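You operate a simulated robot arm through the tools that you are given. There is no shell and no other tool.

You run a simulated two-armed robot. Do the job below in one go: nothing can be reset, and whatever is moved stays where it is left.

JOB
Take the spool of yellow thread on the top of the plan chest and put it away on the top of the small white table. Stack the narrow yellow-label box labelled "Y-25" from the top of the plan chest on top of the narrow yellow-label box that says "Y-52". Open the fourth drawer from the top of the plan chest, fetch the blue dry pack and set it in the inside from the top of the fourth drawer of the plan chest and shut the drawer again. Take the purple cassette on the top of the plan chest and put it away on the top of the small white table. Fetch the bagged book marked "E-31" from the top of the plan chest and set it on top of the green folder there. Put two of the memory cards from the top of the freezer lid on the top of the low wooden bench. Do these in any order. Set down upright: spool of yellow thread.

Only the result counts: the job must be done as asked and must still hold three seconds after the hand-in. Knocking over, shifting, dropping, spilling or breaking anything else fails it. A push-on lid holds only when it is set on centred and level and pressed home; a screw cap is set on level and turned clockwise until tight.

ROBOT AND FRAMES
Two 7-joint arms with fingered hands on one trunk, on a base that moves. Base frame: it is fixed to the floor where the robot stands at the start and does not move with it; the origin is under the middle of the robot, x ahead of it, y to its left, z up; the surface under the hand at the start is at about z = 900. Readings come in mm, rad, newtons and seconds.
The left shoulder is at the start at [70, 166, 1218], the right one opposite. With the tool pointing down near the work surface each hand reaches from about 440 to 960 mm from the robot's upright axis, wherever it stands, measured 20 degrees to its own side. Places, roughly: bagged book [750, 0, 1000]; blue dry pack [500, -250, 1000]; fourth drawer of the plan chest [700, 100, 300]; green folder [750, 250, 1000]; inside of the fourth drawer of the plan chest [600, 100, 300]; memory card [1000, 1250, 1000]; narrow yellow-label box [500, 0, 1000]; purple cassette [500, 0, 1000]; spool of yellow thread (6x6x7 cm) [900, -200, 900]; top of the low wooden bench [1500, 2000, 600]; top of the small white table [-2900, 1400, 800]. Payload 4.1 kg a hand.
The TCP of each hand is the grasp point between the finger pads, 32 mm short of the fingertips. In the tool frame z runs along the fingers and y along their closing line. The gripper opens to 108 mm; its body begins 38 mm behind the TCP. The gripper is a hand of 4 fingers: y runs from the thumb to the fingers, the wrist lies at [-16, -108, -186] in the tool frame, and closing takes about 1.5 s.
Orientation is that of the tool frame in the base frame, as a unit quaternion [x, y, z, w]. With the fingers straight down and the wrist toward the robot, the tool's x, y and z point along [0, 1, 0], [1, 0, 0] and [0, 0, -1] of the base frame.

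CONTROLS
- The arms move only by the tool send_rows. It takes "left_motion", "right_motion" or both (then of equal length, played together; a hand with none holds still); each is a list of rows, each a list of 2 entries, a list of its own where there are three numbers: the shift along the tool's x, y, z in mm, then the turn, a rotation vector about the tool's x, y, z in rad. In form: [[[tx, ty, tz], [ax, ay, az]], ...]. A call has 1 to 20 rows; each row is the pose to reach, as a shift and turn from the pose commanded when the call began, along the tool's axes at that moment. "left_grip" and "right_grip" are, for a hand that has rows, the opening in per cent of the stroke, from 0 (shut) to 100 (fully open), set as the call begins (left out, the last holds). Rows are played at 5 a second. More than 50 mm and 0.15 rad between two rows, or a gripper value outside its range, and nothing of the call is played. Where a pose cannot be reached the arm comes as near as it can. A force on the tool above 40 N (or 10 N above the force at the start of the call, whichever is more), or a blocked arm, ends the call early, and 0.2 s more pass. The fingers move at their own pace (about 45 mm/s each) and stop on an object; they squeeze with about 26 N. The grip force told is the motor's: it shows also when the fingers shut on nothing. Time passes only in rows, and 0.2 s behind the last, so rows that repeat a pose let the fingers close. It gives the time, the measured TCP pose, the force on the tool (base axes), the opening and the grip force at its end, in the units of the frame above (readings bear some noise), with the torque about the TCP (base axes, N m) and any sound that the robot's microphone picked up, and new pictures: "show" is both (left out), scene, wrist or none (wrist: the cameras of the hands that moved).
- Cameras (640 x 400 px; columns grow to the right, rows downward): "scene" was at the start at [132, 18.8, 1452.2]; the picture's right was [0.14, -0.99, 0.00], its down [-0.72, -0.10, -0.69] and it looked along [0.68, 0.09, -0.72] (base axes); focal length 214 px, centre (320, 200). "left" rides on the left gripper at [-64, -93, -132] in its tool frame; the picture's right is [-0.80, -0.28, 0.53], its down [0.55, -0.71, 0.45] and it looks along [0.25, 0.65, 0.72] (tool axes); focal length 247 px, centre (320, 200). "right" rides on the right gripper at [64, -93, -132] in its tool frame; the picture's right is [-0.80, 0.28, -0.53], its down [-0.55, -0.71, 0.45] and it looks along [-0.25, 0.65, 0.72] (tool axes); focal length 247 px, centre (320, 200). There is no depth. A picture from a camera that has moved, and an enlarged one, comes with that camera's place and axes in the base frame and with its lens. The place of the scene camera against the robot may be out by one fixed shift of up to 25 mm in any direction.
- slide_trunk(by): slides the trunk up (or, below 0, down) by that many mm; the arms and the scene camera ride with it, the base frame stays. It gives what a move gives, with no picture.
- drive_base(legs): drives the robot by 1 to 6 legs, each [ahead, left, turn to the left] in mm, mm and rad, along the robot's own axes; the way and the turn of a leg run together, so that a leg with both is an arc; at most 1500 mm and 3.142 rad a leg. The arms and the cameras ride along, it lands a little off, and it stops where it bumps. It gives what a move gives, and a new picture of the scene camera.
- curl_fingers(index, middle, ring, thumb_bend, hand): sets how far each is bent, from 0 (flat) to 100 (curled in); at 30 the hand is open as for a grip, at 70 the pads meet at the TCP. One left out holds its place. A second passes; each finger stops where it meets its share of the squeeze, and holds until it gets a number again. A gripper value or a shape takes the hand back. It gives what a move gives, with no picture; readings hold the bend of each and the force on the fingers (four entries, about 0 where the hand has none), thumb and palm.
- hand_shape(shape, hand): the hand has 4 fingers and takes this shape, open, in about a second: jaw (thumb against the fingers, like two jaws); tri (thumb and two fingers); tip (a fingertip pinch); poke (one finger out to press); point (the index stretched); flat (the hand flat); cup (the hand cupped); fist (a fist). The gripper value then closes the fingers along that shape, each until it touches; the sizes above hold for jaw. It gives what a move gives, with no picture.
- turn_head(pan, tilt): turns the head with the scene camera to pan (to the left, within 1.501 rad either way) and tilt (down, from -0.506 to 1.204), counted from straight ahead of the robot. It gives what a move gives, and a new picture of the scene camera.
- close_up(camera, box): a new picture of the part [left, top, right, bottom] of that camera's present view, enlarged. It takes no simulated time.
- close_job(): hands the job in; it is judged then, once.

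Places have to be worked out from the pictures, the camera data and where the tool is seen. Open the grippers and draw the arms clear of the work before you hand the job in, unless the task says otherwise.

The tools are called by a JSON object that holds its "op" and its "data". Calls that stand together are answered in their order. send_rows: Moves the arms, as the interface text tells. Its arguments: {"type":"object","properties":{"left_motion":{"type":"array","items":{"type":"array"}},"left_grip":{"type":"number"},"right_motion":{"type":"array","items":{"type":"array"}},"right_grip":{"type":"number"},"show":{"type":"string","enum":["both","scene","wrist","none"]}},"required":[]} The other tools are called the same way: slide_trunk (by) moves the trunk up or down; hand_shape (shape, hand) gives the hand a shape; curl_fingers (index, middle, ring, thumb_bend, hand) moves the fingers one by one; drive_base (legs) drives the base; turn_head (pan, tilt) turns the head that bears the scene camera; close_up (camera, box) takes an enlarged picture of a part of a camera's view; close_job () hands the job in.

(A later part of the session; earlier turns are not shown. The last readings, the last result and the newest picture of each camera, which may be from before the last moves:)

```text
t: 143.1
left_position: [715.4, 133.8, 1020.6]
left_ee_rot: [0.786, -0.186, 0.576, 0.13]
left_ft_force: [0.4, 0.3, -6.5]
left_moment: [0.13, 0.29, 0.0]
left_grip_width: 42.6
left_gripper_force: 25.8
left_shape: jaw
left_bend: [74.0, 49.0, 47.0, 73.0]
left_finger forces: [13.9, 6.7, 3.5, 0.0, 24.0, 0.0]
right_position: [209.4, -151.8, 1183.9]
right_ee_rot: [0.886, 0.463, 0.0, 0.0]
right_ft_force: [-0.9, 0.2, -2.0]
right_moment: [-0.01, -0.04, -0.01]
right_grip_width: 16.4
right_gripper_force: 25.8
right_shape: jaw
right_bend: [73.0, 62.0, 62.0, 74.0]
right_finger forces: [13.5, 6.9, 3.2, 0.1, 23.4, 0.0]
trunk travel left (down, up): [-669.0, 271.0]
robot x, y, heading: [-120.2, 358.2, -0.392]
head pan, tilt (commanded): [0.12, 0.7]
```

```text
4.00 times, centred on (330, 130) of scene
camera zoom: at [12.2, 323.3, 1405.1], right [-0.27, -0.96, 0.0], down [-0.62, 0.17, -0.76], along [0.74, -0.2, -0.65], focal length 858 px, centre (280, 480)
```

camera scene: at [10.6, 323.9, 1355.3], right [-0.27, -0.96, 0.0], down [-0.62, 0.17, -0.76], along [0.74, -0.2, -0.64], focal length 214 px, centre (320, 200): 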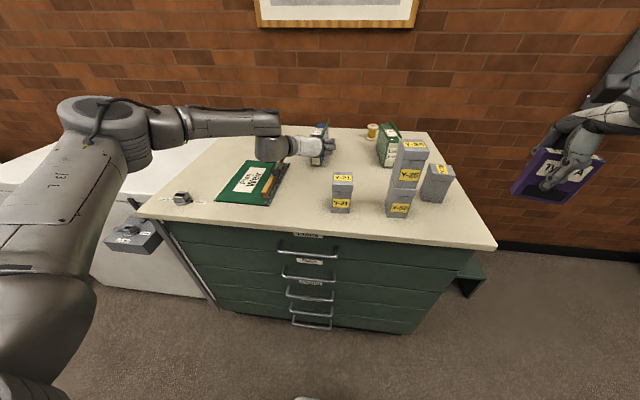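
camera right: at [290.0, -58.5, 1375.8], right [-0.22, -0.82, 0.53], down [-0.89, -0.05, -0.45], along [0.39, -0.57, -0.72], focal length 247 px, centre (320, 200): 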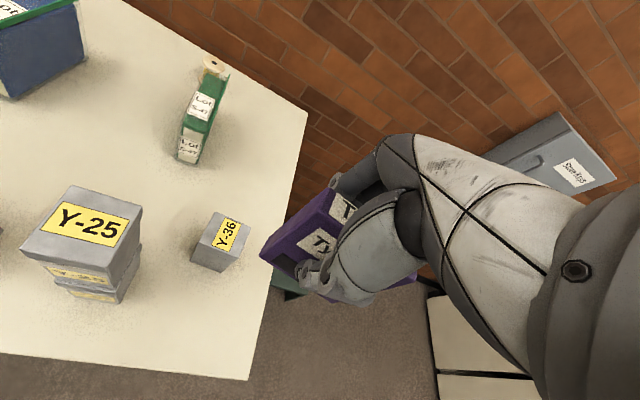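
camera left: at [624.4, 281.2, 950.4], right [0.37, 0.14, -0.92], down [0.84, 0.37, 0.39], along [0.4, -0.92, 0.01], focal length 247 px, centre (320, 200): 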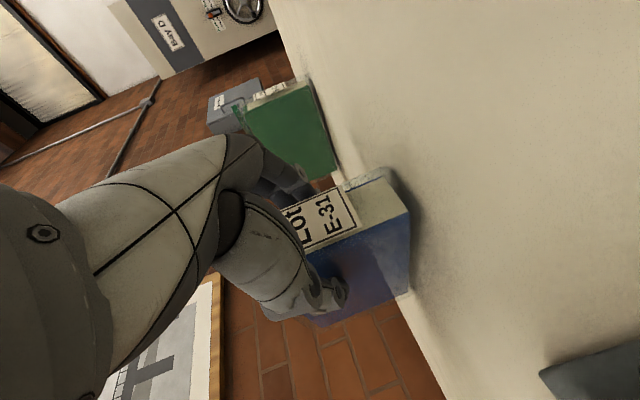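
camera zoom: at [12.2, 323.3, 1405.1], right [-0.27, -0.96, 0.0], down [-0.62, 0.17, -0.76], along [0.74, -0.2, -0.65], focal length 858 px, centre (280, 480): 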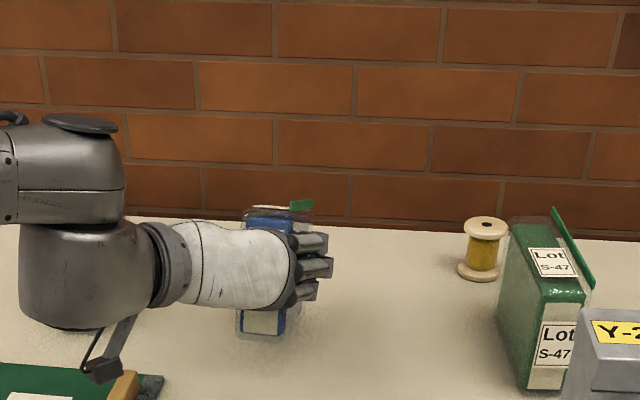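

The book sagged about 20° at its far end (grip too far from its centre). I lower it back flat, to regrip it deeper.

{"op": "slide_trunk", "data": {"by": -49}}

{"op": "close_up", "data": {"camera": "left", "box": [0, 0, 640, 400]}}

{"op": "close_up", "data": {"camera": "scene", "box": [260, 80, 420, 180]}}

```text
t: 144.0
left_position: [715.3, 135.1, 973.0]
left_ee_rot: [0.786, -0.185, 0.576, 0.13]
left_ft_force: [-0.9, -0.5, -1.8]
left_moment: [-0.05, -0.15, 0.01]
left_grip_width: 43.3
left_gripper_force: 26.2
left_shape: jaw
left_bend: [74.0, 49.0, 47.0, 73.0]
left_finger forces: [12.7, 9.1, 3.5, 0.0, 25.3, 0.0]
right_position: [207.0, -152.3, 1135.5]
right_ee_rot: [0.886, 0.464, 0.0, -0.001]
right_ft_force: [0.0, 1.0, -1.7]
right_moment: [0.04, -0.03, 0.02]
right_grip_width: 16.8
right_gripper_force: 26.5
right_shape: jaw
right_bend: [73.0, 62.0, 62.0, 74.0]
right_finger forces: [13.5, 6.8, 3.2, 0.0, 23.5, 0.1]
trunk travel left (down, up): [-620.0, 320.0]
robot x, y, heading: [-122.1, 355.8, -0.39]
head pan, tilt (commanded): [0.12, 0.7]
```

```text
1.00 times, centred on (320, 200) of left (not enlarged: the box is as wide or as high as the picture)
camera zoom: at [624.5, 281.4, 951.2], right [0.37, 0.14, -0.92], down [0.84, 0.37, 0.39], along [0.4, -0.92, 0.01], focal length 247 px, centre (320, 200)
```

zoom: 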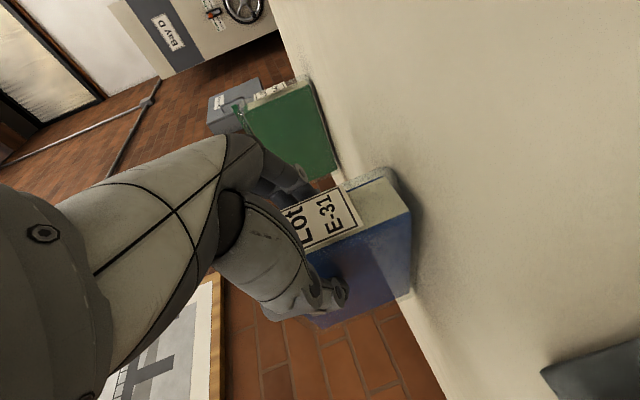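

```text
4.00 times, centred on (340, 130) of scene
camera zoom: at [11.0, 323.8, 1356.3], right [-0.27, -0.96, 0.0], down [-0.62, 0.17, -0.76], along [0.74, -0.2, -0.64], focal length 858 px, centre (240, 480)
```

zoom: 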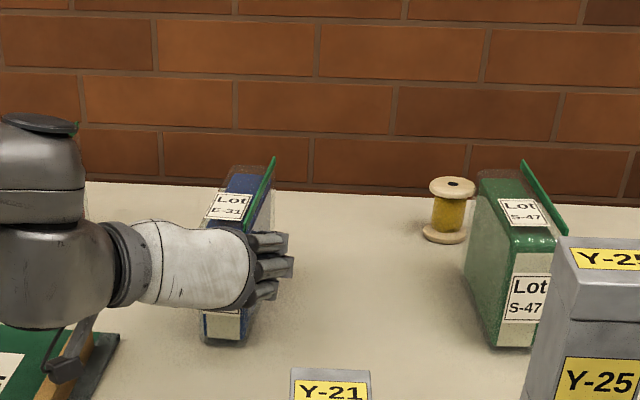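

The book stands flat again. I open, move 14 mm deeper at the same height, and check for palm contact.

{"op": "send_rows", "data": {"left_motion": [[[0, 0, 0], [0, 0, 0]], [[0, 0, 0], [0, 0, 0]], [[0, 0, 0], [0, 0, 0]], [[0, 0, 0], [0, 0, 0]], [[0, 0, 0], [0, 0, 0]], [[2, 0, 4.5], [0, 0, 0]], [[4, 0, 9], [0, 0, 0]], [[6.1, 0.2, 12.7], [0, 0, 0]], [[6.1, 0.2, 12.7], [0, 0, 0]]], "left_grip": 70, "show": "wrist"}}

{"op": "close_up", "data": {"camera": "scene", "box": [260, 90, 388, 170]}}

```text
t: 146.0
left_position: [728.0, 128.5, 975.0]
left_ee_rot: [0.786, -0.185, 0.576, 0.13]
left_ft_force: [0.1, -0.4, 0.7]
left_moment: [-0.01, -0.01, -0.01]
left_grip_width: 75.3
left_gripper_force: 0.0
left_shape: jaw
left_bend: [27.0, 38.0, 35.0, 61.0]
left_finger forces: [0.0, 0.0, 0.1, 0.0, 0.0, 0.1]
right_position: [209.2, -151.8, 1137.0]
right_ee_rot: [0.886, 0.463, 0.0, 0.0]
right_ft_force: [0.3, 0.6, -1.7]
right_moment: [0.03, -0.06, 0.02]
right_grip_width: 16.6
right_gripper_force: 26.3
right_shape: jaw
right_bend: [73.0, 62.0, 62.0, 74.0]
right_finger forces: [13.5, 6.9, 3.2, 0.1, 23.5, 0.0]
trunk travel left (down, up): [-620.0, 320.0]
robot x, y, heading: [-117.7, 359.1, -0.389]
head pan, tilt (commanded): [0.12, 0.7]
camera left: at [636.4, 275.3, 953.1], right [0.37, 0.14, -0.92], down [0.84, 0.37, 0.39], along [0.4, -0.92, 0.01], focal length 247 px, centre (320, 200)
```

left: 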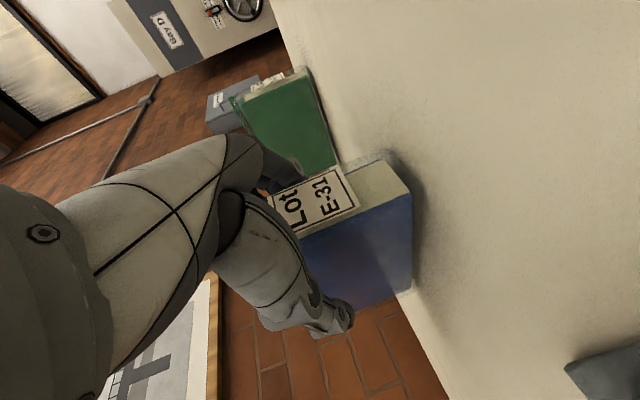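

```text
5.00 times, centred on (324, 130) of scene
camera zoom: at [10.7, 323.8, 1356.3], right [-0.27, -0.96, 0.0], down [-0.62, 0.17, -0.76], along [0.74, -0.2, -0.64], focal length 1072 px, centre (300, 550)
```

zoom: 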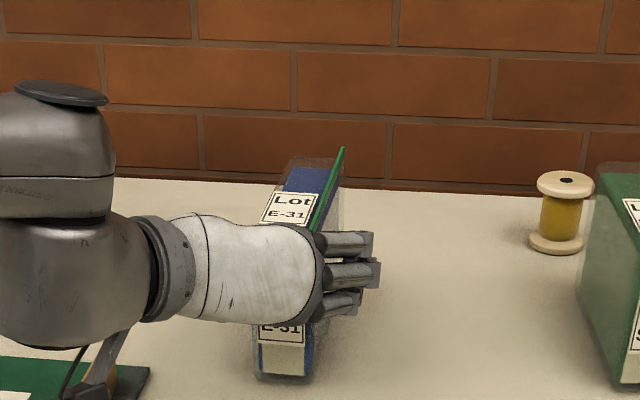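

No contact yet. I advance 5 mm more and then close the hand.

{"op": "send_rows", "data": {"left_motion": [[[1, 0, 2.5], [0, 0, 0]], [[2, 0, 4.7], [0, 0, 0]], [[2, 0, 4.7], [0, 0, 0]]], "left_grip": 70, "show": "none"}}

{"op": "send_rows", "data": {"left_motion": [[[0, 0, 0], [0, 0, 0]], [[0, 0, 0], [0, 0, 0]], [[0, 0, 0], [0, 0, 0]], [[0, 0, 0], [0, 0, 0]], [[0, 0, 0], [0, 0, 0]], [[0, 0, 0], [0, 0, 0]], [[0, 0, 0], [0, 0, 0]]], "left_grip": 0, "show": "wrist"}}

```text
t: 146.8
left_position: [730.9, 124.5, 976.6]
left_ee_rot: [0.785, -0.185, 0.577, 0.129]
left_ft_force: [0.1, 0.5, -0.1]
left_moment: [0.04, -0.01, -0.01]
left_grip_width: 75.1
left_gripper_force: 0.0
left_shape: jaw
left_bend: [27.0, 38.0, 35.0, 61.0]
left_finger forces: [0.0, 0.1, 0.1, 0.0, 0.0, 0.0]
right_position: [207.3, -152.6, 1137.0]
right_ee_rot: [0.886, 0.463, 0.0, 0.0]
right_ft_force: [-0.9, 0.6, -1.5]
right_moment: [0.03, -0.02, 0.0]
right_grip_width: 16.4
right_gripper_force: 26.2
right_shape: jaw
right_bend: [73.0, 62.0, 62.0, 74.0]
right_finger forces: [13.5, 7.0, 3.2, 0.1, 23.5, 0.1]
trunk travel left (down, up): [-620.0, 320.0]
robot x, y, heading: [-121.5, 360.2, -0.393]
head pan, tilt (commanded): [0.12, 0.7]
```

```text
t: 148.4
left_position: [732.5, 124.2, 974.6]
left_ee_rot: [0.786, -0.184, 0.576, 0.13]
left_ft_force: [2.1, -0.8, 1.4]
left_moment: [-0.01, 0.01, -0.01]
left_grip_width: 43.1
left_gripper_force: 25.9
left_shape: jaw
left_bend: [74.0, 48.0, 46.0, 73.0]
left_finger forces: [13.1, 7.3, 3.2, 0.0, 23.3, 0.0]
right_position: [207.9, -152.4, 1135.7]
right_ee_rot: [0.886, 0.463, -0.001, -0.001]
right_ft_force: [-0.8, 0.6, -2.7]
right_moment: [0.02, 0.0, 0.02]
right_grip_width: 16.6
right_gripper_force: 25.4
right_shape: jaw
right_bend: [73.0, 62.0, 62.0, 74.0]
right_finger forces: [13.6, 6.9, 3.3, 0.0, 23.5, 0.0]
trunk travel left (down, up): [-620.0, 320.0]
robot x, y, heading: [-120.7, 358.3, -0.392]
head pan, tilt (commanded): [0.12, 0.7]
camera left: at [641.0, 272.8, 953.8], right [0.37, 0.14, -0.92], down [0.84, 0.37, 0.39], along [0.4, -0.92, 0.01], focal length 247 px, centre (320, 200)
```

left: 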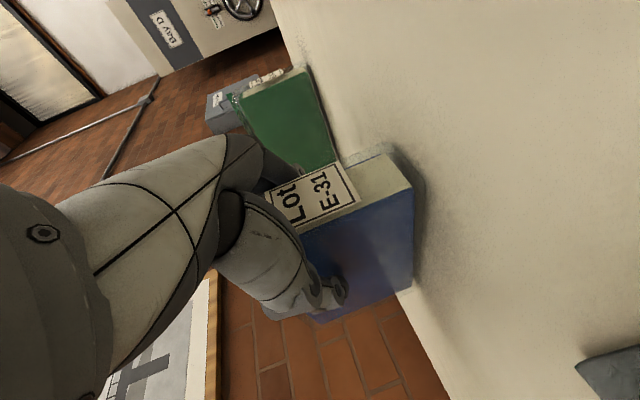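

Now gripping about 42 mm from the book's centre. I lift gently with the arm and check again.

{"op": "send_rows", "data": {"left_motion": [[[1.9, 0, -0.6], [0, 0, 0]], [[4.8, 0, -1.5], [0, 0, 0]], [[8.6, 0, -2.7], [0, 0, 0]], [[13.4, 0, -4.2], [0, 0, 0]], [[19, 0, -6], [0, 0, 0]], [[25, 0, -7.9], [0, 0, 0]], [[31, 0, -9.8], [0, 0, 0]], [[36, 0, -11.3], [0, 0, 0]], [[38.2, 0, -12], [0, 0, 0]], [[38.2, 0, -12], [0, 0, 0]]], "show": "both"}}

{"op": "close_up", "data": {"camera": "scene", "box": [260, 90, 388, 170]}}

```text
t: 150.6
left_position: [731.0, 125.9, 1014.2]
left_ee_rot: [0.786, -0.185, 0.576, 0.13]
left_ft_force: [-0.3, 0.0, -6.0]
left_moment: [0.11, 0.19, -0.02]
left_grip_width: 43.1
left_gripper_force: 25.5
left_shape: jaw
left_bend: [74.0, 48.0, 46.0, 73.0]
left_finger forces: [13.5, 7.1, 3.1, 0.0, 23.8, 0.0]
right_position: [208.0, -151.6, 1136.3]
right_ee_rot: [0.886, 0.463, -0.001, -0.001]
right_ft_force: [-0.2, 0.6, -2.2]
right_moment: [-0.02, 0.01, 0.0]
right_grip_width: 16.5
right_gripper_force: 25.7
right_shape: jaw
right_bend: [73.0, 62.0, 62.0, 74.0]
right_finger forces: [13.5, 6.9, 3.2, 0.0, 23.4, 0.0]
trunk travel left (down, up): [-620.0, 320.0]
robot x, y, heading: [-120.9, 357.3, -0.394]
head pan, tilt (commanded): [0.12, 0.7]
camera scene: at [11.7, 323.5, 1356.2], right [-0.27, -0.96, 0.0], down [-0.62, 0.17, -0.76], along [0.74, -0.2, -0.65], focal length 214 px, centre (320, 200)
camera left: at [641.7, 272.4, 993.9], right [0.37, 0.14, -0.92], down [0.84, 0.37, 0.39], along [0.4, -0.92, 0.01], focal length 247 px, centre (320, 200)
```

scene: 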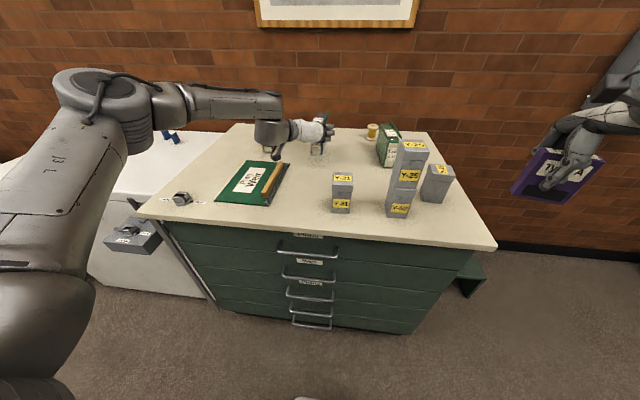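
left: 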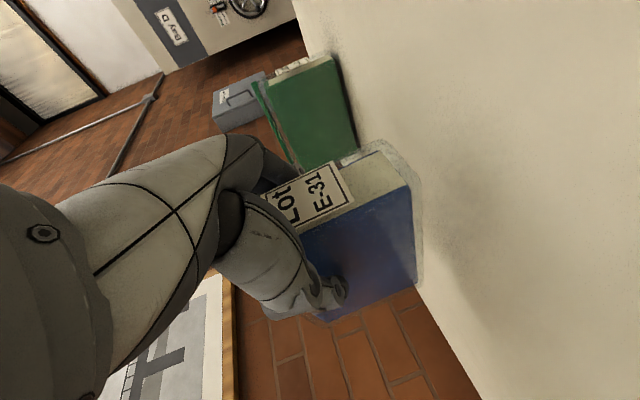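

```text
5.00 times, centred on (324, 130) of scene
camera zoom: at [11.7, 323.5, 1356.2], right [-0.27, -0.96, 0.0], down [-0.62, 0.17, -0.76], along [0.74, -0.2, -0.65], focal length 1072 px, centre (300, 550)
```

zoom: 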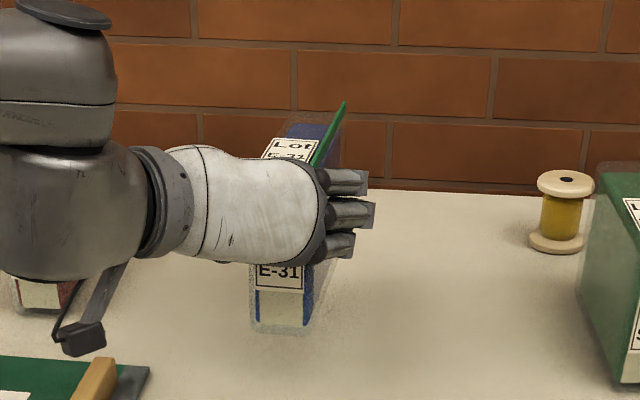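

No sag this time. I raise the book another 40 mm slowly, then carry it over the folder by driving the base.

{"op": "send_rows", "data": {"left_motion": [[[3, 0, -0.9], [0, 0, 0]], [[8, 0, -2.5], [0, 0, 0]], [[14, 0, -4.4], [0, 0, 0]], [[20, 0, -6.3], [0, 0, 0]], [[26, 0, -8.2], [0, 0, 0]], [[32, 0, -10.1], [0, 0, 0]], [[36, 0, -11.4], [0, 0, 0]], [[38.2, 0, -12], [0, 0, 0]]], "show": "none"}}

{"op": "drive_base", "data": {"legs": [[-60, 66, 0], [-70, 76, 0], [-70, 78, 0]]}}

{"op": "close_up", "data": {"camera": "left", "box": [0, 0, 640, 400]}}

```text
t: 152.4
left_position: [732.2, 123.8, 1054.3]
left_ee_rot: [0.785, -0.185, 0.576, 0.129]
left_ft_force: [0.0, 0.4, -4.5]
left_moment: [0.09, 0.2, -0.01]
left_grip_width: 43.1
left_gripper_force: 25.9
left_shape: jaw
left_bend: [74.0, 48.0, 46.0, 73.0]
left_finger forces: [13.5, 7.1, 3.2, 0.1, 23.8, 0.0]
right_position: [208.1, -153.1, 1135.0]
right_ee_rot: [0.886, 0.463, -0.001, 0.001]
right_ft_force: [-0.2, -0.3, -1.9]
right_moment: [0.0, 0.04, -0.02]
right_grip_width: 16.5
right_gripper_force: 26.0
right_shape: jaw
right_bend: [73.0, 62.0, 62.0, 74.0]
right_finger forces: [13.5, 7.0, 3.2, 0.1, 23.4, 0.0]
trunk travel left (down, up): [-620.0, 320.0]
robot x, y, heading: [-120.0, 354.7, -0.393]
head pan, tilt (commanded): [0.12, 0.7]
```

```text
t: 155.0
left_position: [629.2, 404.3, 1054.5]
left_ee_rot: [0.786, -0.184, 0.576, 0.129]
left_ft_force: [-0.4, 0.7, -4.5]
left_moment: [0.11, 0.21, 0.03]
left_grip_width: 42.9
left_gripper_force: 26.2
left_shape: jaw
left_bend: [74.0, 48.0, 46.0, 73.0]
left_finger forces: [13.6, 7.2, 3.2, 0.1, 24.0, 0.0]
right_position: [106.5, 128.4, 1135.5]
right_ee_rot: [0.886, 0.463, 0.0, -0.001]
right_ft_force: [0.1, 0.5, -1.6]
right_moment: [-0.01, -0.02, 0.0]
right_grip_width: 16.6
right_gripper_force: 25.9
right_shape: jaw
right_bend: [73.0, 62.0, 62.0, 74.0]
right_finger forces: [13.4, 6.7, 3.2, 0.0, 23.5, 0.1]
trunk travel left (down, up): [-620.0, 320.0]
robot x, y, heading: [-223.6, 634.8, -0.389]
head pan, tilt (commanded): [0.12, 0.7]
camera scene: at [-91.2, 603.3, 1356.2], right [-0.27, -0.96, 0.0], down [-0.62, 0.17, -0.76], along [0.74, -0.2, -0.64], focal length 214 px, centre (320, 200)
```

scene: 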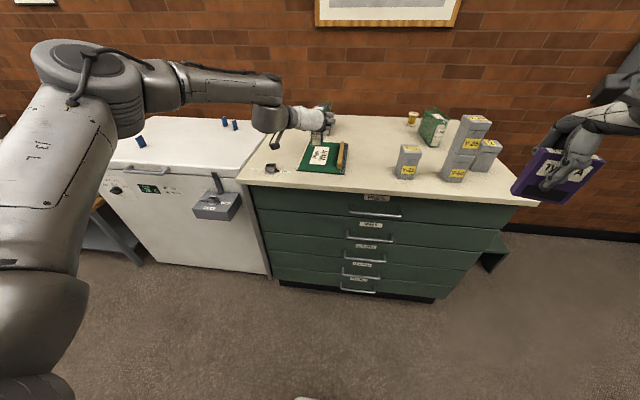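

```text
1.00 times, centred on (320, 200) of left (not enlarged: the box is as wide or as high as the picture)
camera zoom: at [539.0, 552.0, 1033.0], right [0.37, 0.14, -0.92], down [0.84, 0.37, 0.39], along [0.4, -0.92, 0.01], focal length 247 px, centre (320, 200)
```

zoom: 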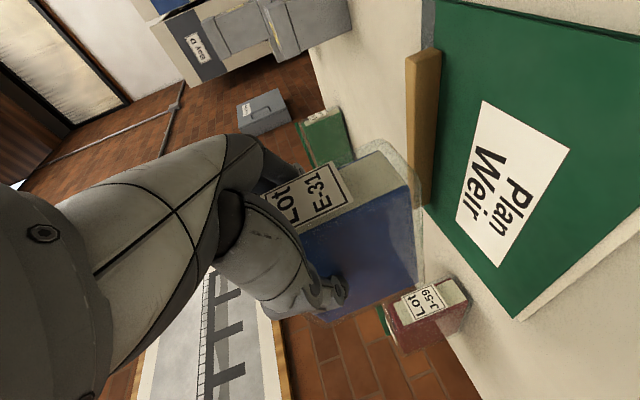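

The book hangs over the middle of the folder, beside the wood strip. I lower it slowly toward the folder.

{"op": "send_rows", "data": {"left_motion": [[[-7, 0, 2.2], [0, 0, 0]], [[-16, 0.1, 5], [0, 0, 0]], [[-26, 0.2, 8.2], [0, 0, 0]], [[-36, 0.3, 11.4], [0, 0, 0]], [[-46, 0.4, 14.5], [0, 0, 0]], [[-55, 0.5, 17.4], [0, 0, 0]], [[-61, 0.6, 19.3], [0, 0, 0]], [[-63, 0.6, 19.9], [0, 0, 0]], [[-63, 0.6, 19.9], [0, 0, 0]]], "show": "both"}}

{"op": "close_up", "data": {"camera": "scene", "box": [260, 90, 388, 170]}}

```text
t: 157.0
left_position: [628.8, 405.0, 987.0]
left_ee_rot: [0.785, -0.185, 0.577, 0.129]
left_ft_force: [0.2, -0.2, -4.0]
left_moment: [0.12, 0.17, 0.0]
left_grip_width: 42.8
left_gripper_force: 25.8
left_shape: jaw
left_bend: [74.0, 48.0, 46.0, 73.0]
left_finger forces: [13.6, 7.3, 3.2, 0.0, 24.0, 0.0]
right_position: [107.1, 127.7, 1135.1]
right_ee_rot: [0.886, 0.463, 0.0, -0.001]
right_ft_force: [0.2, 0.7, -2.4]
right_moment: [0.03, 0.02, 0.01]
right_grip_width: 16.6
right_gripper_force: 26.2
right_shape: jaw
right_bend: [73.0, 62.0, 62.0, 74.0]
right_finger forces: [13.5, 6.8, 3.2, 0.1, 23.5, 0.0]
trunk travel left (down, up): [-620.0, 320.0]
robot x, y, heading: [-223.5, 637.3, -0.389]
head pan, tilt (commanded): [0.12, 0.7]
camera scene: at [-91.2, 602.9, 1356.2], right [-0.27, -0.96, 0.0], down [-0.62, 0.17, -0.76], along [0.74, -0.2, -0.64], focal length 214 px, centre (320, 200)
camera left: at [538.9, 551.2, 966.0], right [0.37, 0.15, -0.92], down [0.84, 0.37, 0.39], along [0.4, -0.92, 0.01], focal length 247 px, centre (320, 200)
```

scene: 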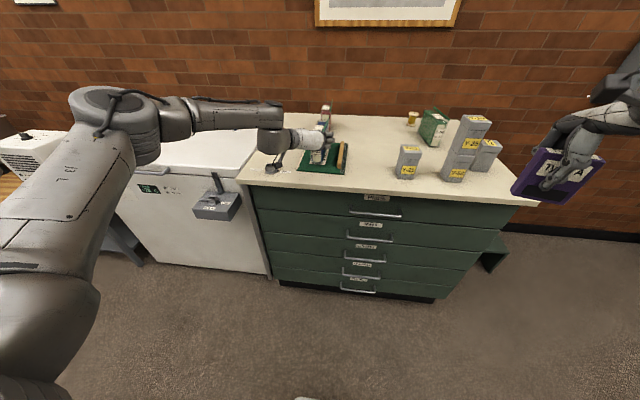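
left: 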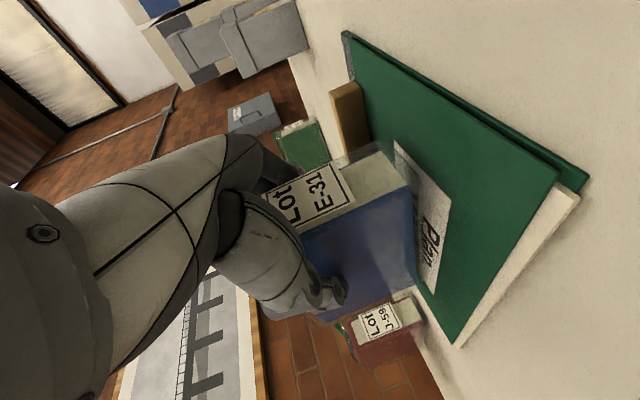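

```text
5.00 times, centred on (324, 130) of scene
camera zoom: at [-91.2, 602.9, 1356.2], right [-0.27, -0.96, 0.0], down [-0.62, 0.17, -0.76], along [0.74, -0.2, -0.64], focal length 1072 px, centre (300, 550)
```

zoom: 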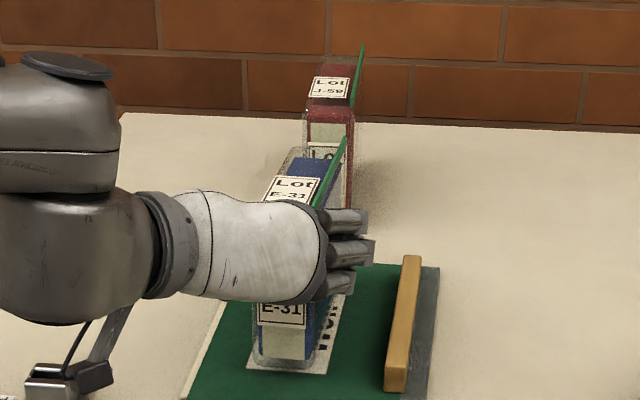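

The book bottom should be within a centimetre of the folder. I lower in 2 mm steps watching the force.

{"op": "send_rows", "data": {"left_motion": [[[-1.9, 0, 0.6], [0, 0, 0]], [[-3.8, 0, 1.2], [0, 0, 0]], [[-3.8, 0, 1.2], [0, 0, 0]]], "show": "none"}}

{"op": "close_up", "data": {"camera": "left", "box": [320, 100, 560, 250]}}

```text
t: 157.8
left_position: [628.9, 405.2, 985.5]
left_ee_rot: [0.786, -0.184, 0.576, 0.13]
left_ft_force: [-0.7, 0.4, -3.3]
left_moment: [0.01, 0.08, 0.0]
left_grip_width: 42.8
left_gripper_force: 26.4
left_shape: jaw
left_bend: [74.0, 48.0, 46.0, 73.0]
left_finger forces: [13.5, 7.2, 3.6, 0.1, 24.1, 0.1]
right_position: [107.3, 128.3, 1134.5]
right_ee_rot: [0.886, 0.464, 0.0, -0.001]
right_ft_force: [1.1, -0.3, -1.6]
right_moment: [0.06, 0.01, 0.0]
right_grip_width: 16.6
right_gripper_force: 26.3
right_shape: jaw
right_bend: [73.0, 62.0, 62.0, 74.0]
right_finger forces: [13.4, 6.8, 3.3, 0.0, 23.5, 0.1]
trunk travel left (down, up): [-620.0, 320.0]
robot x, y, heading: [-224.8, 634.6, -0.391]
head pan, tilt (commanded): [0.12, 0.7]
```

```text
2.67 times, centred on (440, 175) of left
camera zoom: at [538.9, 551.8, 962.8], right [0.37, 0.15, -0.92], down [0.84, 0.37, 0.39], along [0.4, -0.92, 0.01], focal length 659 px, centre (0, 267)
```

zoom: 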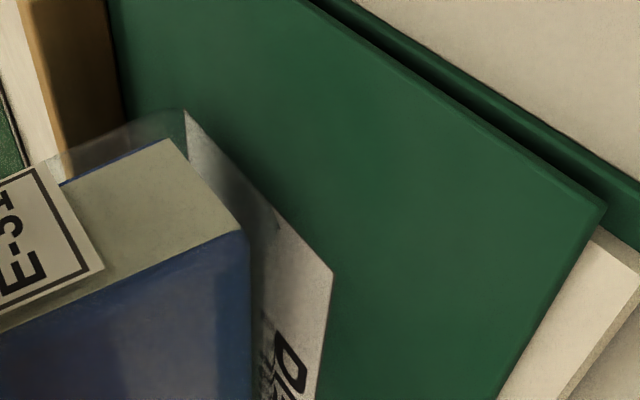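

The moment is dropping, so contact is beginning. I go on down a few more millimetres.

{"op": "send_rows", "data": {"left_motion": [[[-1.9, 0, 0.6], [0, 0, 0]], [[-3.8, 0, 1.2], [0, 0, 0]], [[-3.8, 0, 1.2], [0, 0, 0]]], "show": "none"}}

{"op": "close_up", "data": {"camera": "left", "box": [320, 100, 560, 250]}}

```text
t: 158.6
left_position: [628.6, 405.0, 982.3]
left_ee_rot: [0.785, -0.185, 0.577, 0.129]
left_ft_force: [0.7, -1.0, 3.3]
left_moment: [-0.03, -0.12, 0.0]
left_grip_width: 42.9
left_gripper_force: 25.6
left_shape: jaw
left_bend: [74.0, 49.0, 46.0, 73.0]
left_finger forces: [13.1, 7.2, 3.7, 0.0, 24.0, 0.0]
right_position: [105.6, 127.5, 1136.0]
right_ee_rot: [0.887, 0.463, 0.0, 0.0]
right_ft_force: [0.1, 0.0, -1.9]
right_moment: [0.01, 0.02, -0.01]
right_grip_width: 16.4
right_gripper_force: 26.1
right_shape: jaw
right_bend: [73.0, 62.0, 62.0, 74.0]
right_finger forces: [13.5, 6.9, 3.2, 0.1, 23.5, 0.0]
trunk travel left (down, up): [-620.0, 320.0]
robot x, y, heading: [-219.2, 638.5, -0.389]
head pan, tilt (commanded): [0.12, 0.7]
```

```text
2.67 times, centred on (440, 175) of left
camera zoom: at [538.5, 551.9, 959.6], right [0.37, 0.14, -0.92], down [0.84, 0.37, 0.4], along [0.4, -0.92, 0.02], focal length 659 px, centre (0, 267)
```

zoom: 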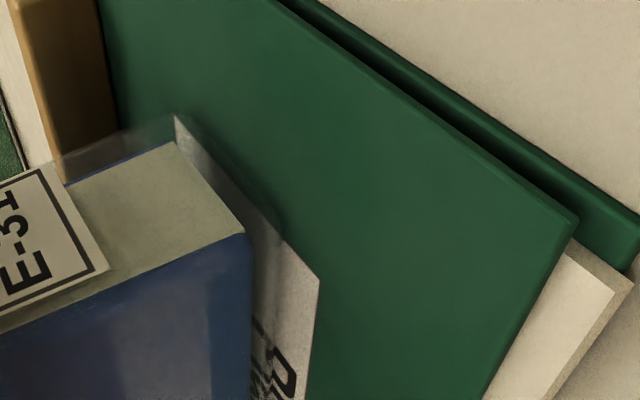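

The book is now carried by the folder. I open the hand gently and look.

{"op": "send_rows", "data": {"left_motion": [[[0, 0, 0], [0, 0, 0]], [[0, 0, 0], [0, 0, 0]], [[0, 0, 0], [0, 0, 0]], [[0, 0, 0], [0, 0, 0]], [[0, 0, 0], [0, 0, 0]], [[0, 0, 0], [0, 0, 0]]], "left_grip": 75, "show": "both"}}

{"op": "close_up", "data": {"camera": "scene", "box": [260, 90, 388, 170]}}

```text
t: 160.0
left_position: [628.5, 405.8, 981.8]
left_ee_rot: [0.786, -0.184, 0.576, 0.13]
left_ft_force: [-0.5, 0.4, 0.1]
left_moment: [-0.01, 0.02, 0.02]
left_grip_width: 80.6
left_gripper_force: 0.1
left_shape: jaw
left_bend: [26.0, 36.0, 34.0, 58.0]
left_finger forces: [0.1, 0.0, 0.0, 0.0, 0.0, 0.1]
right_position: [105.8, 127.0, 1135.8]
right_ee_rot: [0.886, 0.464, 0.0, 0.0]
right_ft_force: [0.3, 0.3, -1.8]
right_moment: [0.01, -0.03, 0.0]
right_grip_width: 16.9
right_gripper_force: 26.0
right_shape: jaw
right_bend: [73.0, 62.0, 62.0, 74.0]
right_finger forces: [13.5, 6.8, 3.2, 0.0, 23.6, 0.1]
trunk travel left (down, up): [-620.0, 320.0]
robot x, y, heading: [-222.1, 637.9, -0.386]
head pan, tilt (commanded): [0.12, 0.7]
camera scene: at [-92.0, 603.2, 1356.3], right [-0.27, -0.96, 0.0], down [-0.62, 0.17, -0.76], along [0.74, -0.2, -0.64], focal length 214 px, centre (320, 200)
camera left: at [538.5, 552.1, 958.9], right [0.37, 0.14, -0.92], down [0.84, 0.37, 0.39], along [0.4, -0.92, 0.01], focal length 247 px, centre (320, 200)
```

scene: 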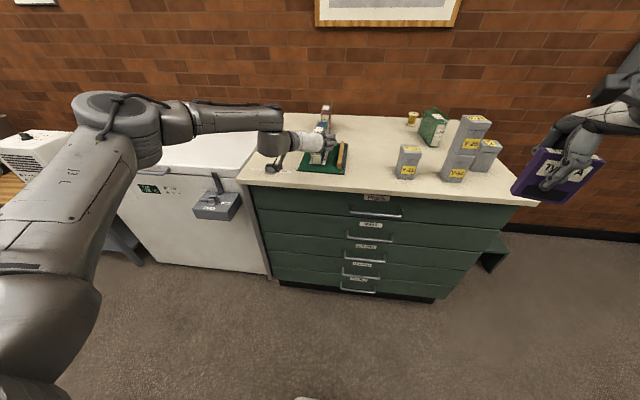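
left: 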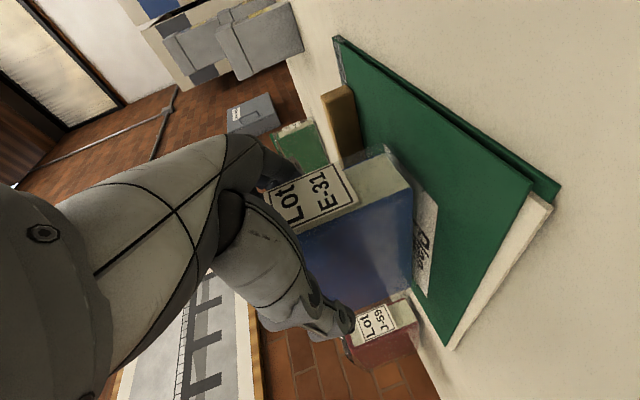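

```text
5.00 times, centred on (324, 130) of scene
camera zoom: at [-92.0, 603.2, 1356.3], right [-0.27, -0.96, 0.0], down [-0.62, 0.17, -0.76], along [0.74, -0.2, -0.64], focal length 1072 px, centre (300, 550)
```

zoom: 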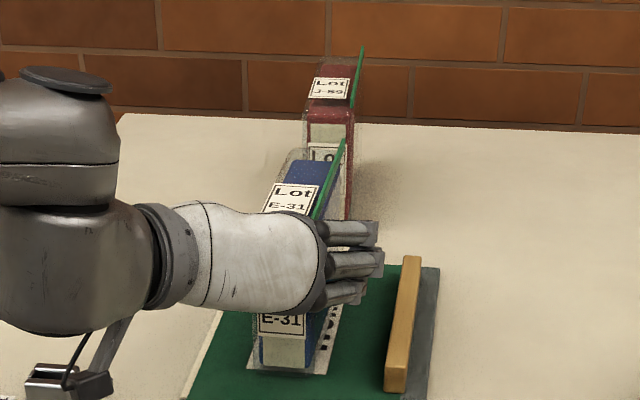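

The book stands upright on the folder. I withdraw the open hand straight back and up.

{"op": "send_rows", "data": {"left_motion": [[[0, 0, -20], [0, 0, 0]], [[0, 0, -45], [0, 0, 0]], [[0, 0, -75], [0, 0, 0]], [[10, 0, -105], [0, 0, 0]], [[40, 0, -120], [0, 0, 0]], [[80, 0, -130], [0, 0, 0]], [[120, 0, -140], [0, 0, 0]]], "show": "both"}}

{"op": "close_up", "data": {"camera": "scene", "box": [240, 90, 432, 210]}}

```text
t: 161.6
left_position: [538.1, 443.5, 1140.2]
left_ee_rot: [0.786, -0.185, 0.576, 0.129]
left_ft_force: [-0.2, -0.5, -0.6]
left_moment: [0.0, 0.0, 0.05]
left_grip_width: 80.7
left_gripper_force: 0.1
left_shape: jaw
left_bend: [26.0, 36.0, 34.0, 58.0]
left_finger forces: [0.0, 0.0, 0.1, 0.0, 0.0, 0.0]
right_position: [104.1, 128.1, 1136.7]
right_ee_rot: [0.886, 0.463, 0.001, 0.0]
right_ft_force: [-0.1, -0.1, -1.4]
right_moment: [0.03, -0.05, 0.02]
right_grip_width: 16.7
right_gripper_force: 26.1
right_shape: jaw
right_bend: [73.0, 62.0, 62.0, 74.0]
right_finger forces: [13.5, 6.8, 3.2, 0.0, 23.4, 0.0]
trunk travel left (down, up): [-620.0, 320.0]
robot x, y, heading: [-222.4, 635.6, -0.387]
head pan, tilt (commanded): [0.12, 0.7]
camera scene: at [-93.8, 602.7, 1356.4], right [-0.27, -0.96, 0.0], down [-0.62, 0.17, -0.77], along [0.74, -0.2, -0.64], focal length 214 px, centre (320, 200)
camera left: at [447.7, 590.9, 1118.6], right [0.37, 0.15, -0.92], down [0.84, 0.37, 0.4], along [0.4, -0.92, 0.01], focal length 247 px, centre (320, 200)
```

scene: 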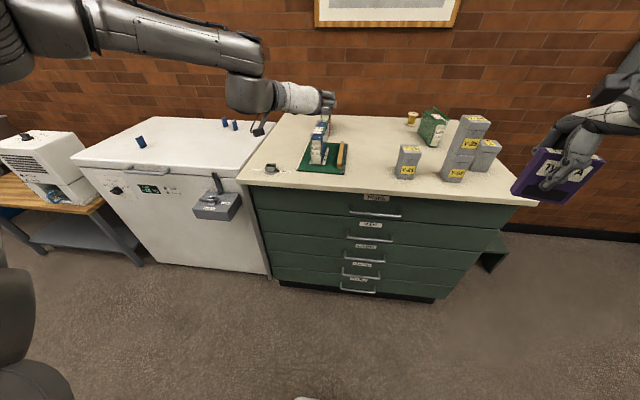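
left: 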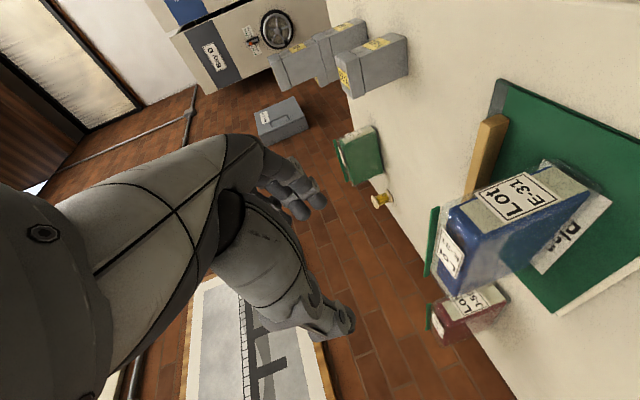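

```text
3.33 times, centred on (336, 150) of scene
camera zoom: at [-93.8, 602.7, 1356.4], right [-0.27, -0.96, 0.0], down [-0.62, 0.17, -0.77], along [0.74, -0.2, -0.64], focal length 715 px, centre (267, 367)
```

zoom: 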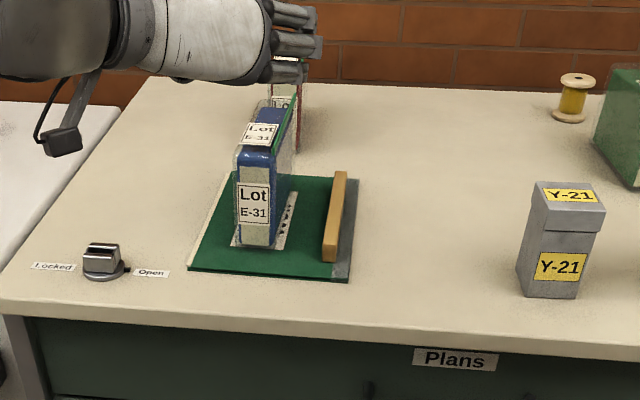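

E-31 is on the folder, upright and stable. Next I fold the left hand back to a fingers-down attitude in front of the robot, ready for the spool.

{"op": "send_rows", "data": {"left_motion": [[[2.7, -4.2, -21.9], [0.0622, -0.0924, -0.086]], [[5.4, -8.3, -43.8], [0.1243, -0.1847, -0.1719]], [[8, -12.5, -65.6], [0.1865, -0.2771, -0.2579]], [[10.7, -16.6, -87.5], [0.2486, -0.3694, -0.3439]], [[13.4, -20.8, -109.4], [0.3108, -0.4618, -0.4298]], [[16.1, -25, -131.3], [0.373, -0.5541, -0.5158]], [[18.8, -29.1, -153.1], [0.4351, -0.6465, -0.6018]], [[21.5, -33.3, -175], [0.4973, -0.7388, -0.6877]], [[24.2, -37.4, -196.9], [0.5594, -0.8312, -0.7737]], [[26.8, -41.6, -218.8], [0.6216, -0.9235, -0.8597]], [[29.5, -45.7, -240.6], [0.6837, -1.0159, -0.9456]], [[32.2, -49.9, -262.5], [0.7459, -1.1082, -1.0316]], [[32.2, -49.9, -262.5], [0.7459, -1.1082, -1.0316]]], "left_grip": 100, "show": "scene"}}

```text
t: 164.4
left_position: [342.0, 593.4, 1251.1]
left_ee_rot: [0.932, 0.363, 0.001, -0.001]
left_ft_force: [-0.5, -0.9, 0.1]
left_moment: [0.05, -0.05, 0.04]
left_grip_width: 107.9
left_gripper_force: 0.0
left_shape: jaw
left_bend: [30.0, 30.0, 30.0, 30.0]
left_finger forces: [0.0, 0.0, 0.1, 0.0, 0.1, 0.0]
left hand out of reach, approached as far as the arm can: row 5, 6, 7, 8
right_position: [102.9, 127.3, 1136.1]
right_ee_rot: [0.886, 0.463, 0.001, -0.001]
right_ft_force: [-0.8, -1.1, -2.6]
right_moment: [0.01, -0.08, -0.02]
right_grip_width: 16.9
right_gripper_force: 25.6
right_shape: jaw
right_bend: [73.0, 62.0, 62.0, 74.0]
right_finger forces: [13.5, 6.8, 3.2, 0.1, 23.6, 0.0]
trunk travel left (down, up): [-620.0, 320.0]
robot x, y, heading: [-221.3, 634.3, -0.391]
head pan, tilt (commanded): [0.12, 0.7]
camera scene: at [-95.1, 601.1, 1356.6], right [-0.27, -0.96, 0.0], down [-0.62, 0.17, -0.77], along [0.74, -0.2, -0.64], focal length 214 px, centre (320, 200)
```

scene: 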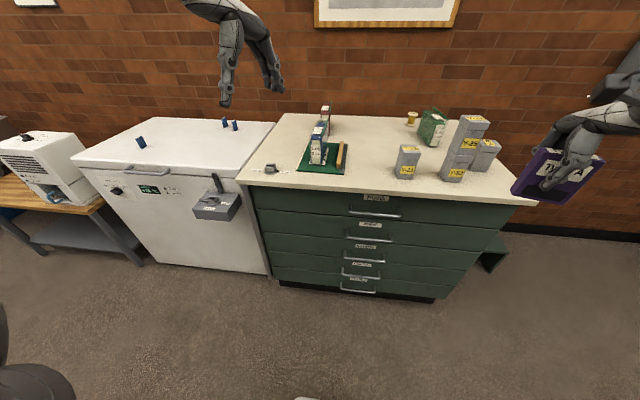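

The left hand is folded back, fingers down. I raise the trunk a bit and drive to the right-front of the chest, where the spool is in the left hand's reach.

{"op": "slide_trunk", "data": {"by": 60}}

{"op": "drive_base", "data": {"legs": [[0, -440, 0], [440, 0, 0]]}}

{"op": "close_up", "data": {"camera": "left", "box": [0, 0, 640, 400]}}

```text
t: 165.4
left_position: [344.6, 595.3, 1310.7]
left_ee_rot: [0.932, 0.363, -0.001, -0.001]
left_ft_force: [0.3, 0.6, 0.0]
left_moment: [0.01, 0.0, -0.05]
left_grip_width: 108.1
left_gripper_force: 0.1
left_shape: jaw
left_bend: [30.0, 30.0, 30.0, 30.0]
left_finger forces: [0.0, 0.0, 0.0, 0.0, 0.0, 0.1]
right_position: [106.7, 128.9, 1194.3]
right_ee_rot: [0.887, 0.463, -0.001, 0.0]
right_ft_force: [0.2, -0.2, -1.8]
right_moment: [0.0, -0.02, 0.01]
right_grip_width: 16.5
right_gripper_force: 26.1
right_shape: jaw
right_bend: [73.0, 62.0, 62.0, 74.0]
right_finger forces: [13.5, 6.9, 3.2, 0.1, 23.7, 0.1]
trunk travel left (down, up): [-680.0, 260.0]
robot x, y, heading: [-226.0, 633.3, -0.387]
head pan, tilt (commanded): [0.12, 0.7]
```

```text
t: 170.4
left_position: [595.5, 21.9, 1309.4]
left_ee_rot: [0.931, 0.365, 0.0, -0.001]
left_ft_force: [0.1, -0.2, -0.7]
left_moment: [-0.01, 0.0, -0.01]
left_grip_width: 108.0
left_gripper_force: 0.1
left_shape: jaw
left_bend: [30.0, 30.0, 30.0, 30.0]
left_finger forces: [0.0, 0.0, 0.0, 0.1, 0.1, 0.0]
right_position: [358.4, -447.9, 1196.2]
right_ee_rot: [0.886, 0.464, 0.001, -0.001]
right_ft_force: [-0.8, -0.2, -1.9]
right_moment: [0.03, 0.01, 0.01]
right_grip_width: 16.5
right_gripper_force: 26.2
right_shape: jaw
right_bend: [73.0, 62.0, 62.0, 74.0]
right_finger forces: [13.5, 7.0, 3.2, 0.0, 23.4, 0.1]
trunk travel left (down, up): [-680.0, 260.0]
robot x, y, heading: [27.6, 58.3, -0.384]
head pan, tilt (commanded): [0.12, 0.7]
camera scene: at [158.1, 27.0, 1416.4], right [-0.26, -0.96, 0.0], down [-0.62, 0.17, -0.76], along [0.74, -0.2, -0.64], focal length 214 px, centre (320, 200)
```

scene: 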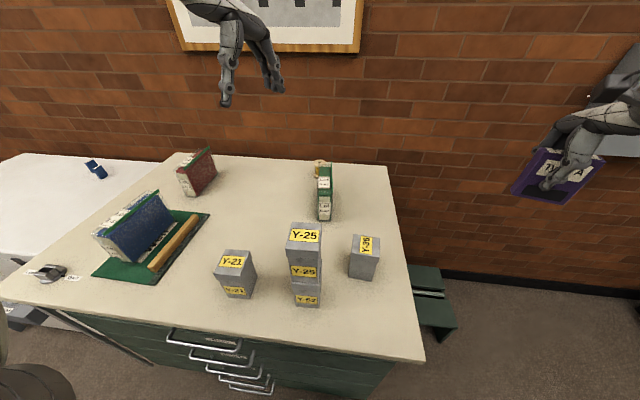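

```text
1.00 times, centred on (320, 200) of left (not enlarged: the box is as wide or as high as the picture)
camera zoom: at [484.0, 45.4, 1441.4], right [-0.78, -0.33, -0.53], down [-0.08, 0.89, -0.45], along [0.62, -0.31, -0.72], focal length 247 px, centre (320, 200)
```

zoom: 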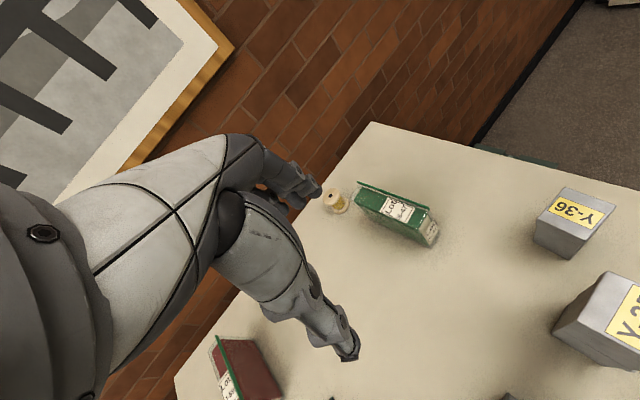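

The spool is visible beside S-47's back end. I zoom in to locate it precisely.

{"op": "close_up", "data": {"camera": "left", "box": [290, 160, 450, 260]}}

{"op": "close_up", "data": {"camera": "scene", "box": [270, 140, 366, 200]}}

```text
4.00 times, centred on (370, 210) of left
camera zoom: at [484.0, 45.4, 1441.4], right [-0.78, -0.33, -0.53], down [-0.08, 0.89, -0.45], along [0.62, -0.31, -0.72], focal length 988 px, centre (120, 160)
```

zoom: 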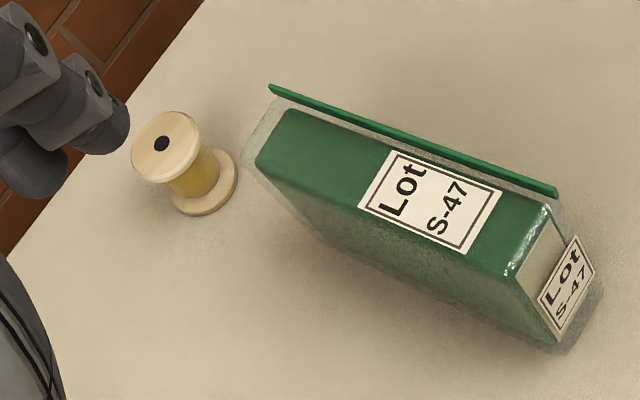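

```text
6.67 times, centred on (318, 170) of scene
camera zoom: at [158.1, 27.0, 1416.4], right [-0.26, -0.96, 0.0], down [-0.62, 0.17, -0.76], along [0.74, -0.2, -0.64], focal length 1430 px, centre (333, 400)
```

zoom: 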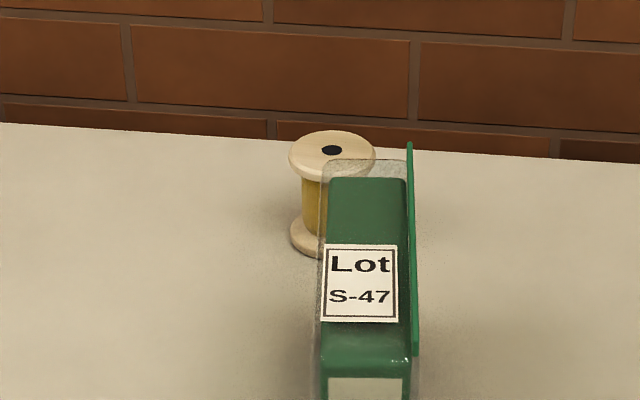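

The spool is 323 mm ahead and 69 mm left in the tool frame (p≈864, q≈176). I move above it with the wrist kept clear of S-47.

{"op": "send_rows", "data": {"left_motion": [[[7, 40, 20], [0, 0, 0]], [[14, 80, 42], [0, 0, 0]], [[22, 121, 65], [0, 0, 0]], [[29, 161, 88], [0, 0, 0]], [[36, 201, 111], [0, 0, 0]], [[43, 242, 134], [0, 0, 0]], [[51, 282, 157], [0, 0, 0]], [[58, 323, 180], [0, 0, 0]], [[58, 323, 180], [0, 0, 0]]], "left_grip": 100, "show": "both"}}

{"op": "close_up", "data": {"camera": "left", "box": [240, 180, 432, 300]}}

```text
t: 172.4
left_position: [804.6, -164.8, 1113.1]
left_ee_rot: [0.931, 0.365, 0.0, -0.001]
left_ft_force: [0.2, 0.4, -0.2]
left_moment: [0.0, 0.02, -0.01]
left_grip_width: 108.0
left_gripper_force: 0.0
left_shape: jaw
left_bend: [30.0, 30.0, 30.0, 30.0]
left_finger forces: [0.0, 0.1, 0.0, 0.1, 0.1, 0.0]
left hand out of reach, approached as far as the arm can: row 7, 8, 9
right_position: [358.7, -448.2, 1195.8]
right_ee_rot: [0.885, 0.465, -0.001, -0.001]
right_ft_force: [-0.2, -0.5, -2.0]
right_moment: [-0.01, -0.03, 0.02]
right_grip_width: 16.6
right_gripper_force: 25.9
right_shape: jaw
right_bend: [73.0, 62.0, 62.0, 74.0]
right_finger forces: [13.5, 6.8, 3.2, 0.0, 23.6, 0.0]
trunk travel left (down, up): [-680.0, 260.0]
robot x, y, heading: [29.2, 64.0, -0.38]
head pan, tilt (commanded): [0.12, 0.7]
camera scene: at [159.4, 26.1, 1416.2], right [-0.26, -0.96, 0.0], down [-0.62, 0.17, -0.76], along [0.74, -0.2, -0.64], focal length 214 px, centre (320, 200)
camera left: at [692.9, -139.4, 1244.2], right [-0.78, -0.33, -0.53], down [-0.08, 0.89, -0.45], along [0.62, -0.31, -0.72], focal length 247 px, centre (320, 200)
```

scene: 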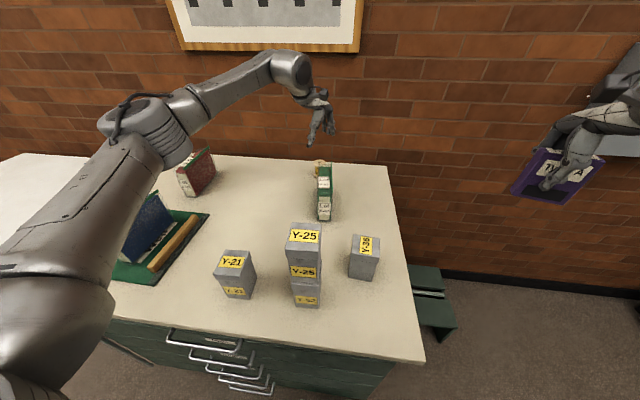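
left: 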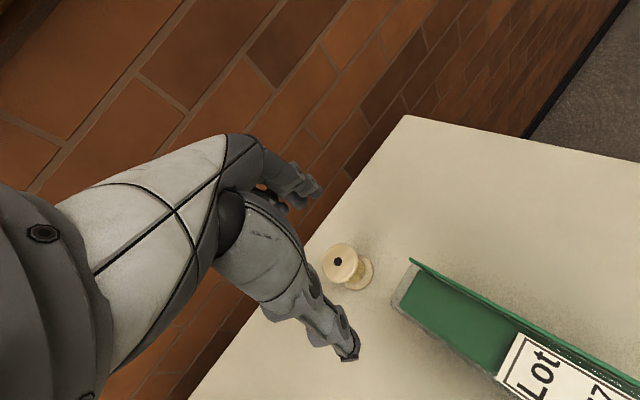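

```text
3.33 times, centred on (336, 240) of left
camera zoom: at [692.9, -139.4, 1244.2], right [-0.78, -0.33, -0.53], down [-0.08, 0.89, -0.45], along [0.62, -0.31, -0.72], focal length 823 px, centre (267, 67)
```

zoom: 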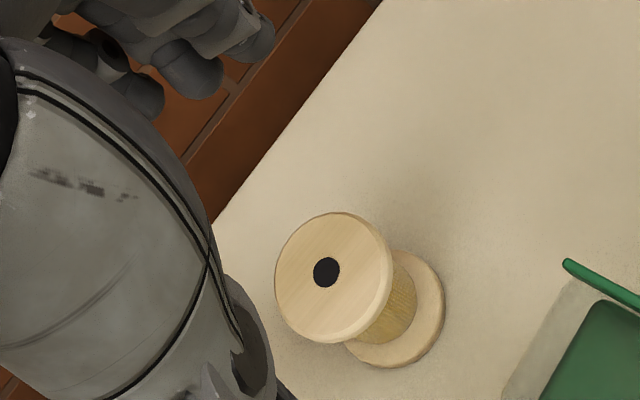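

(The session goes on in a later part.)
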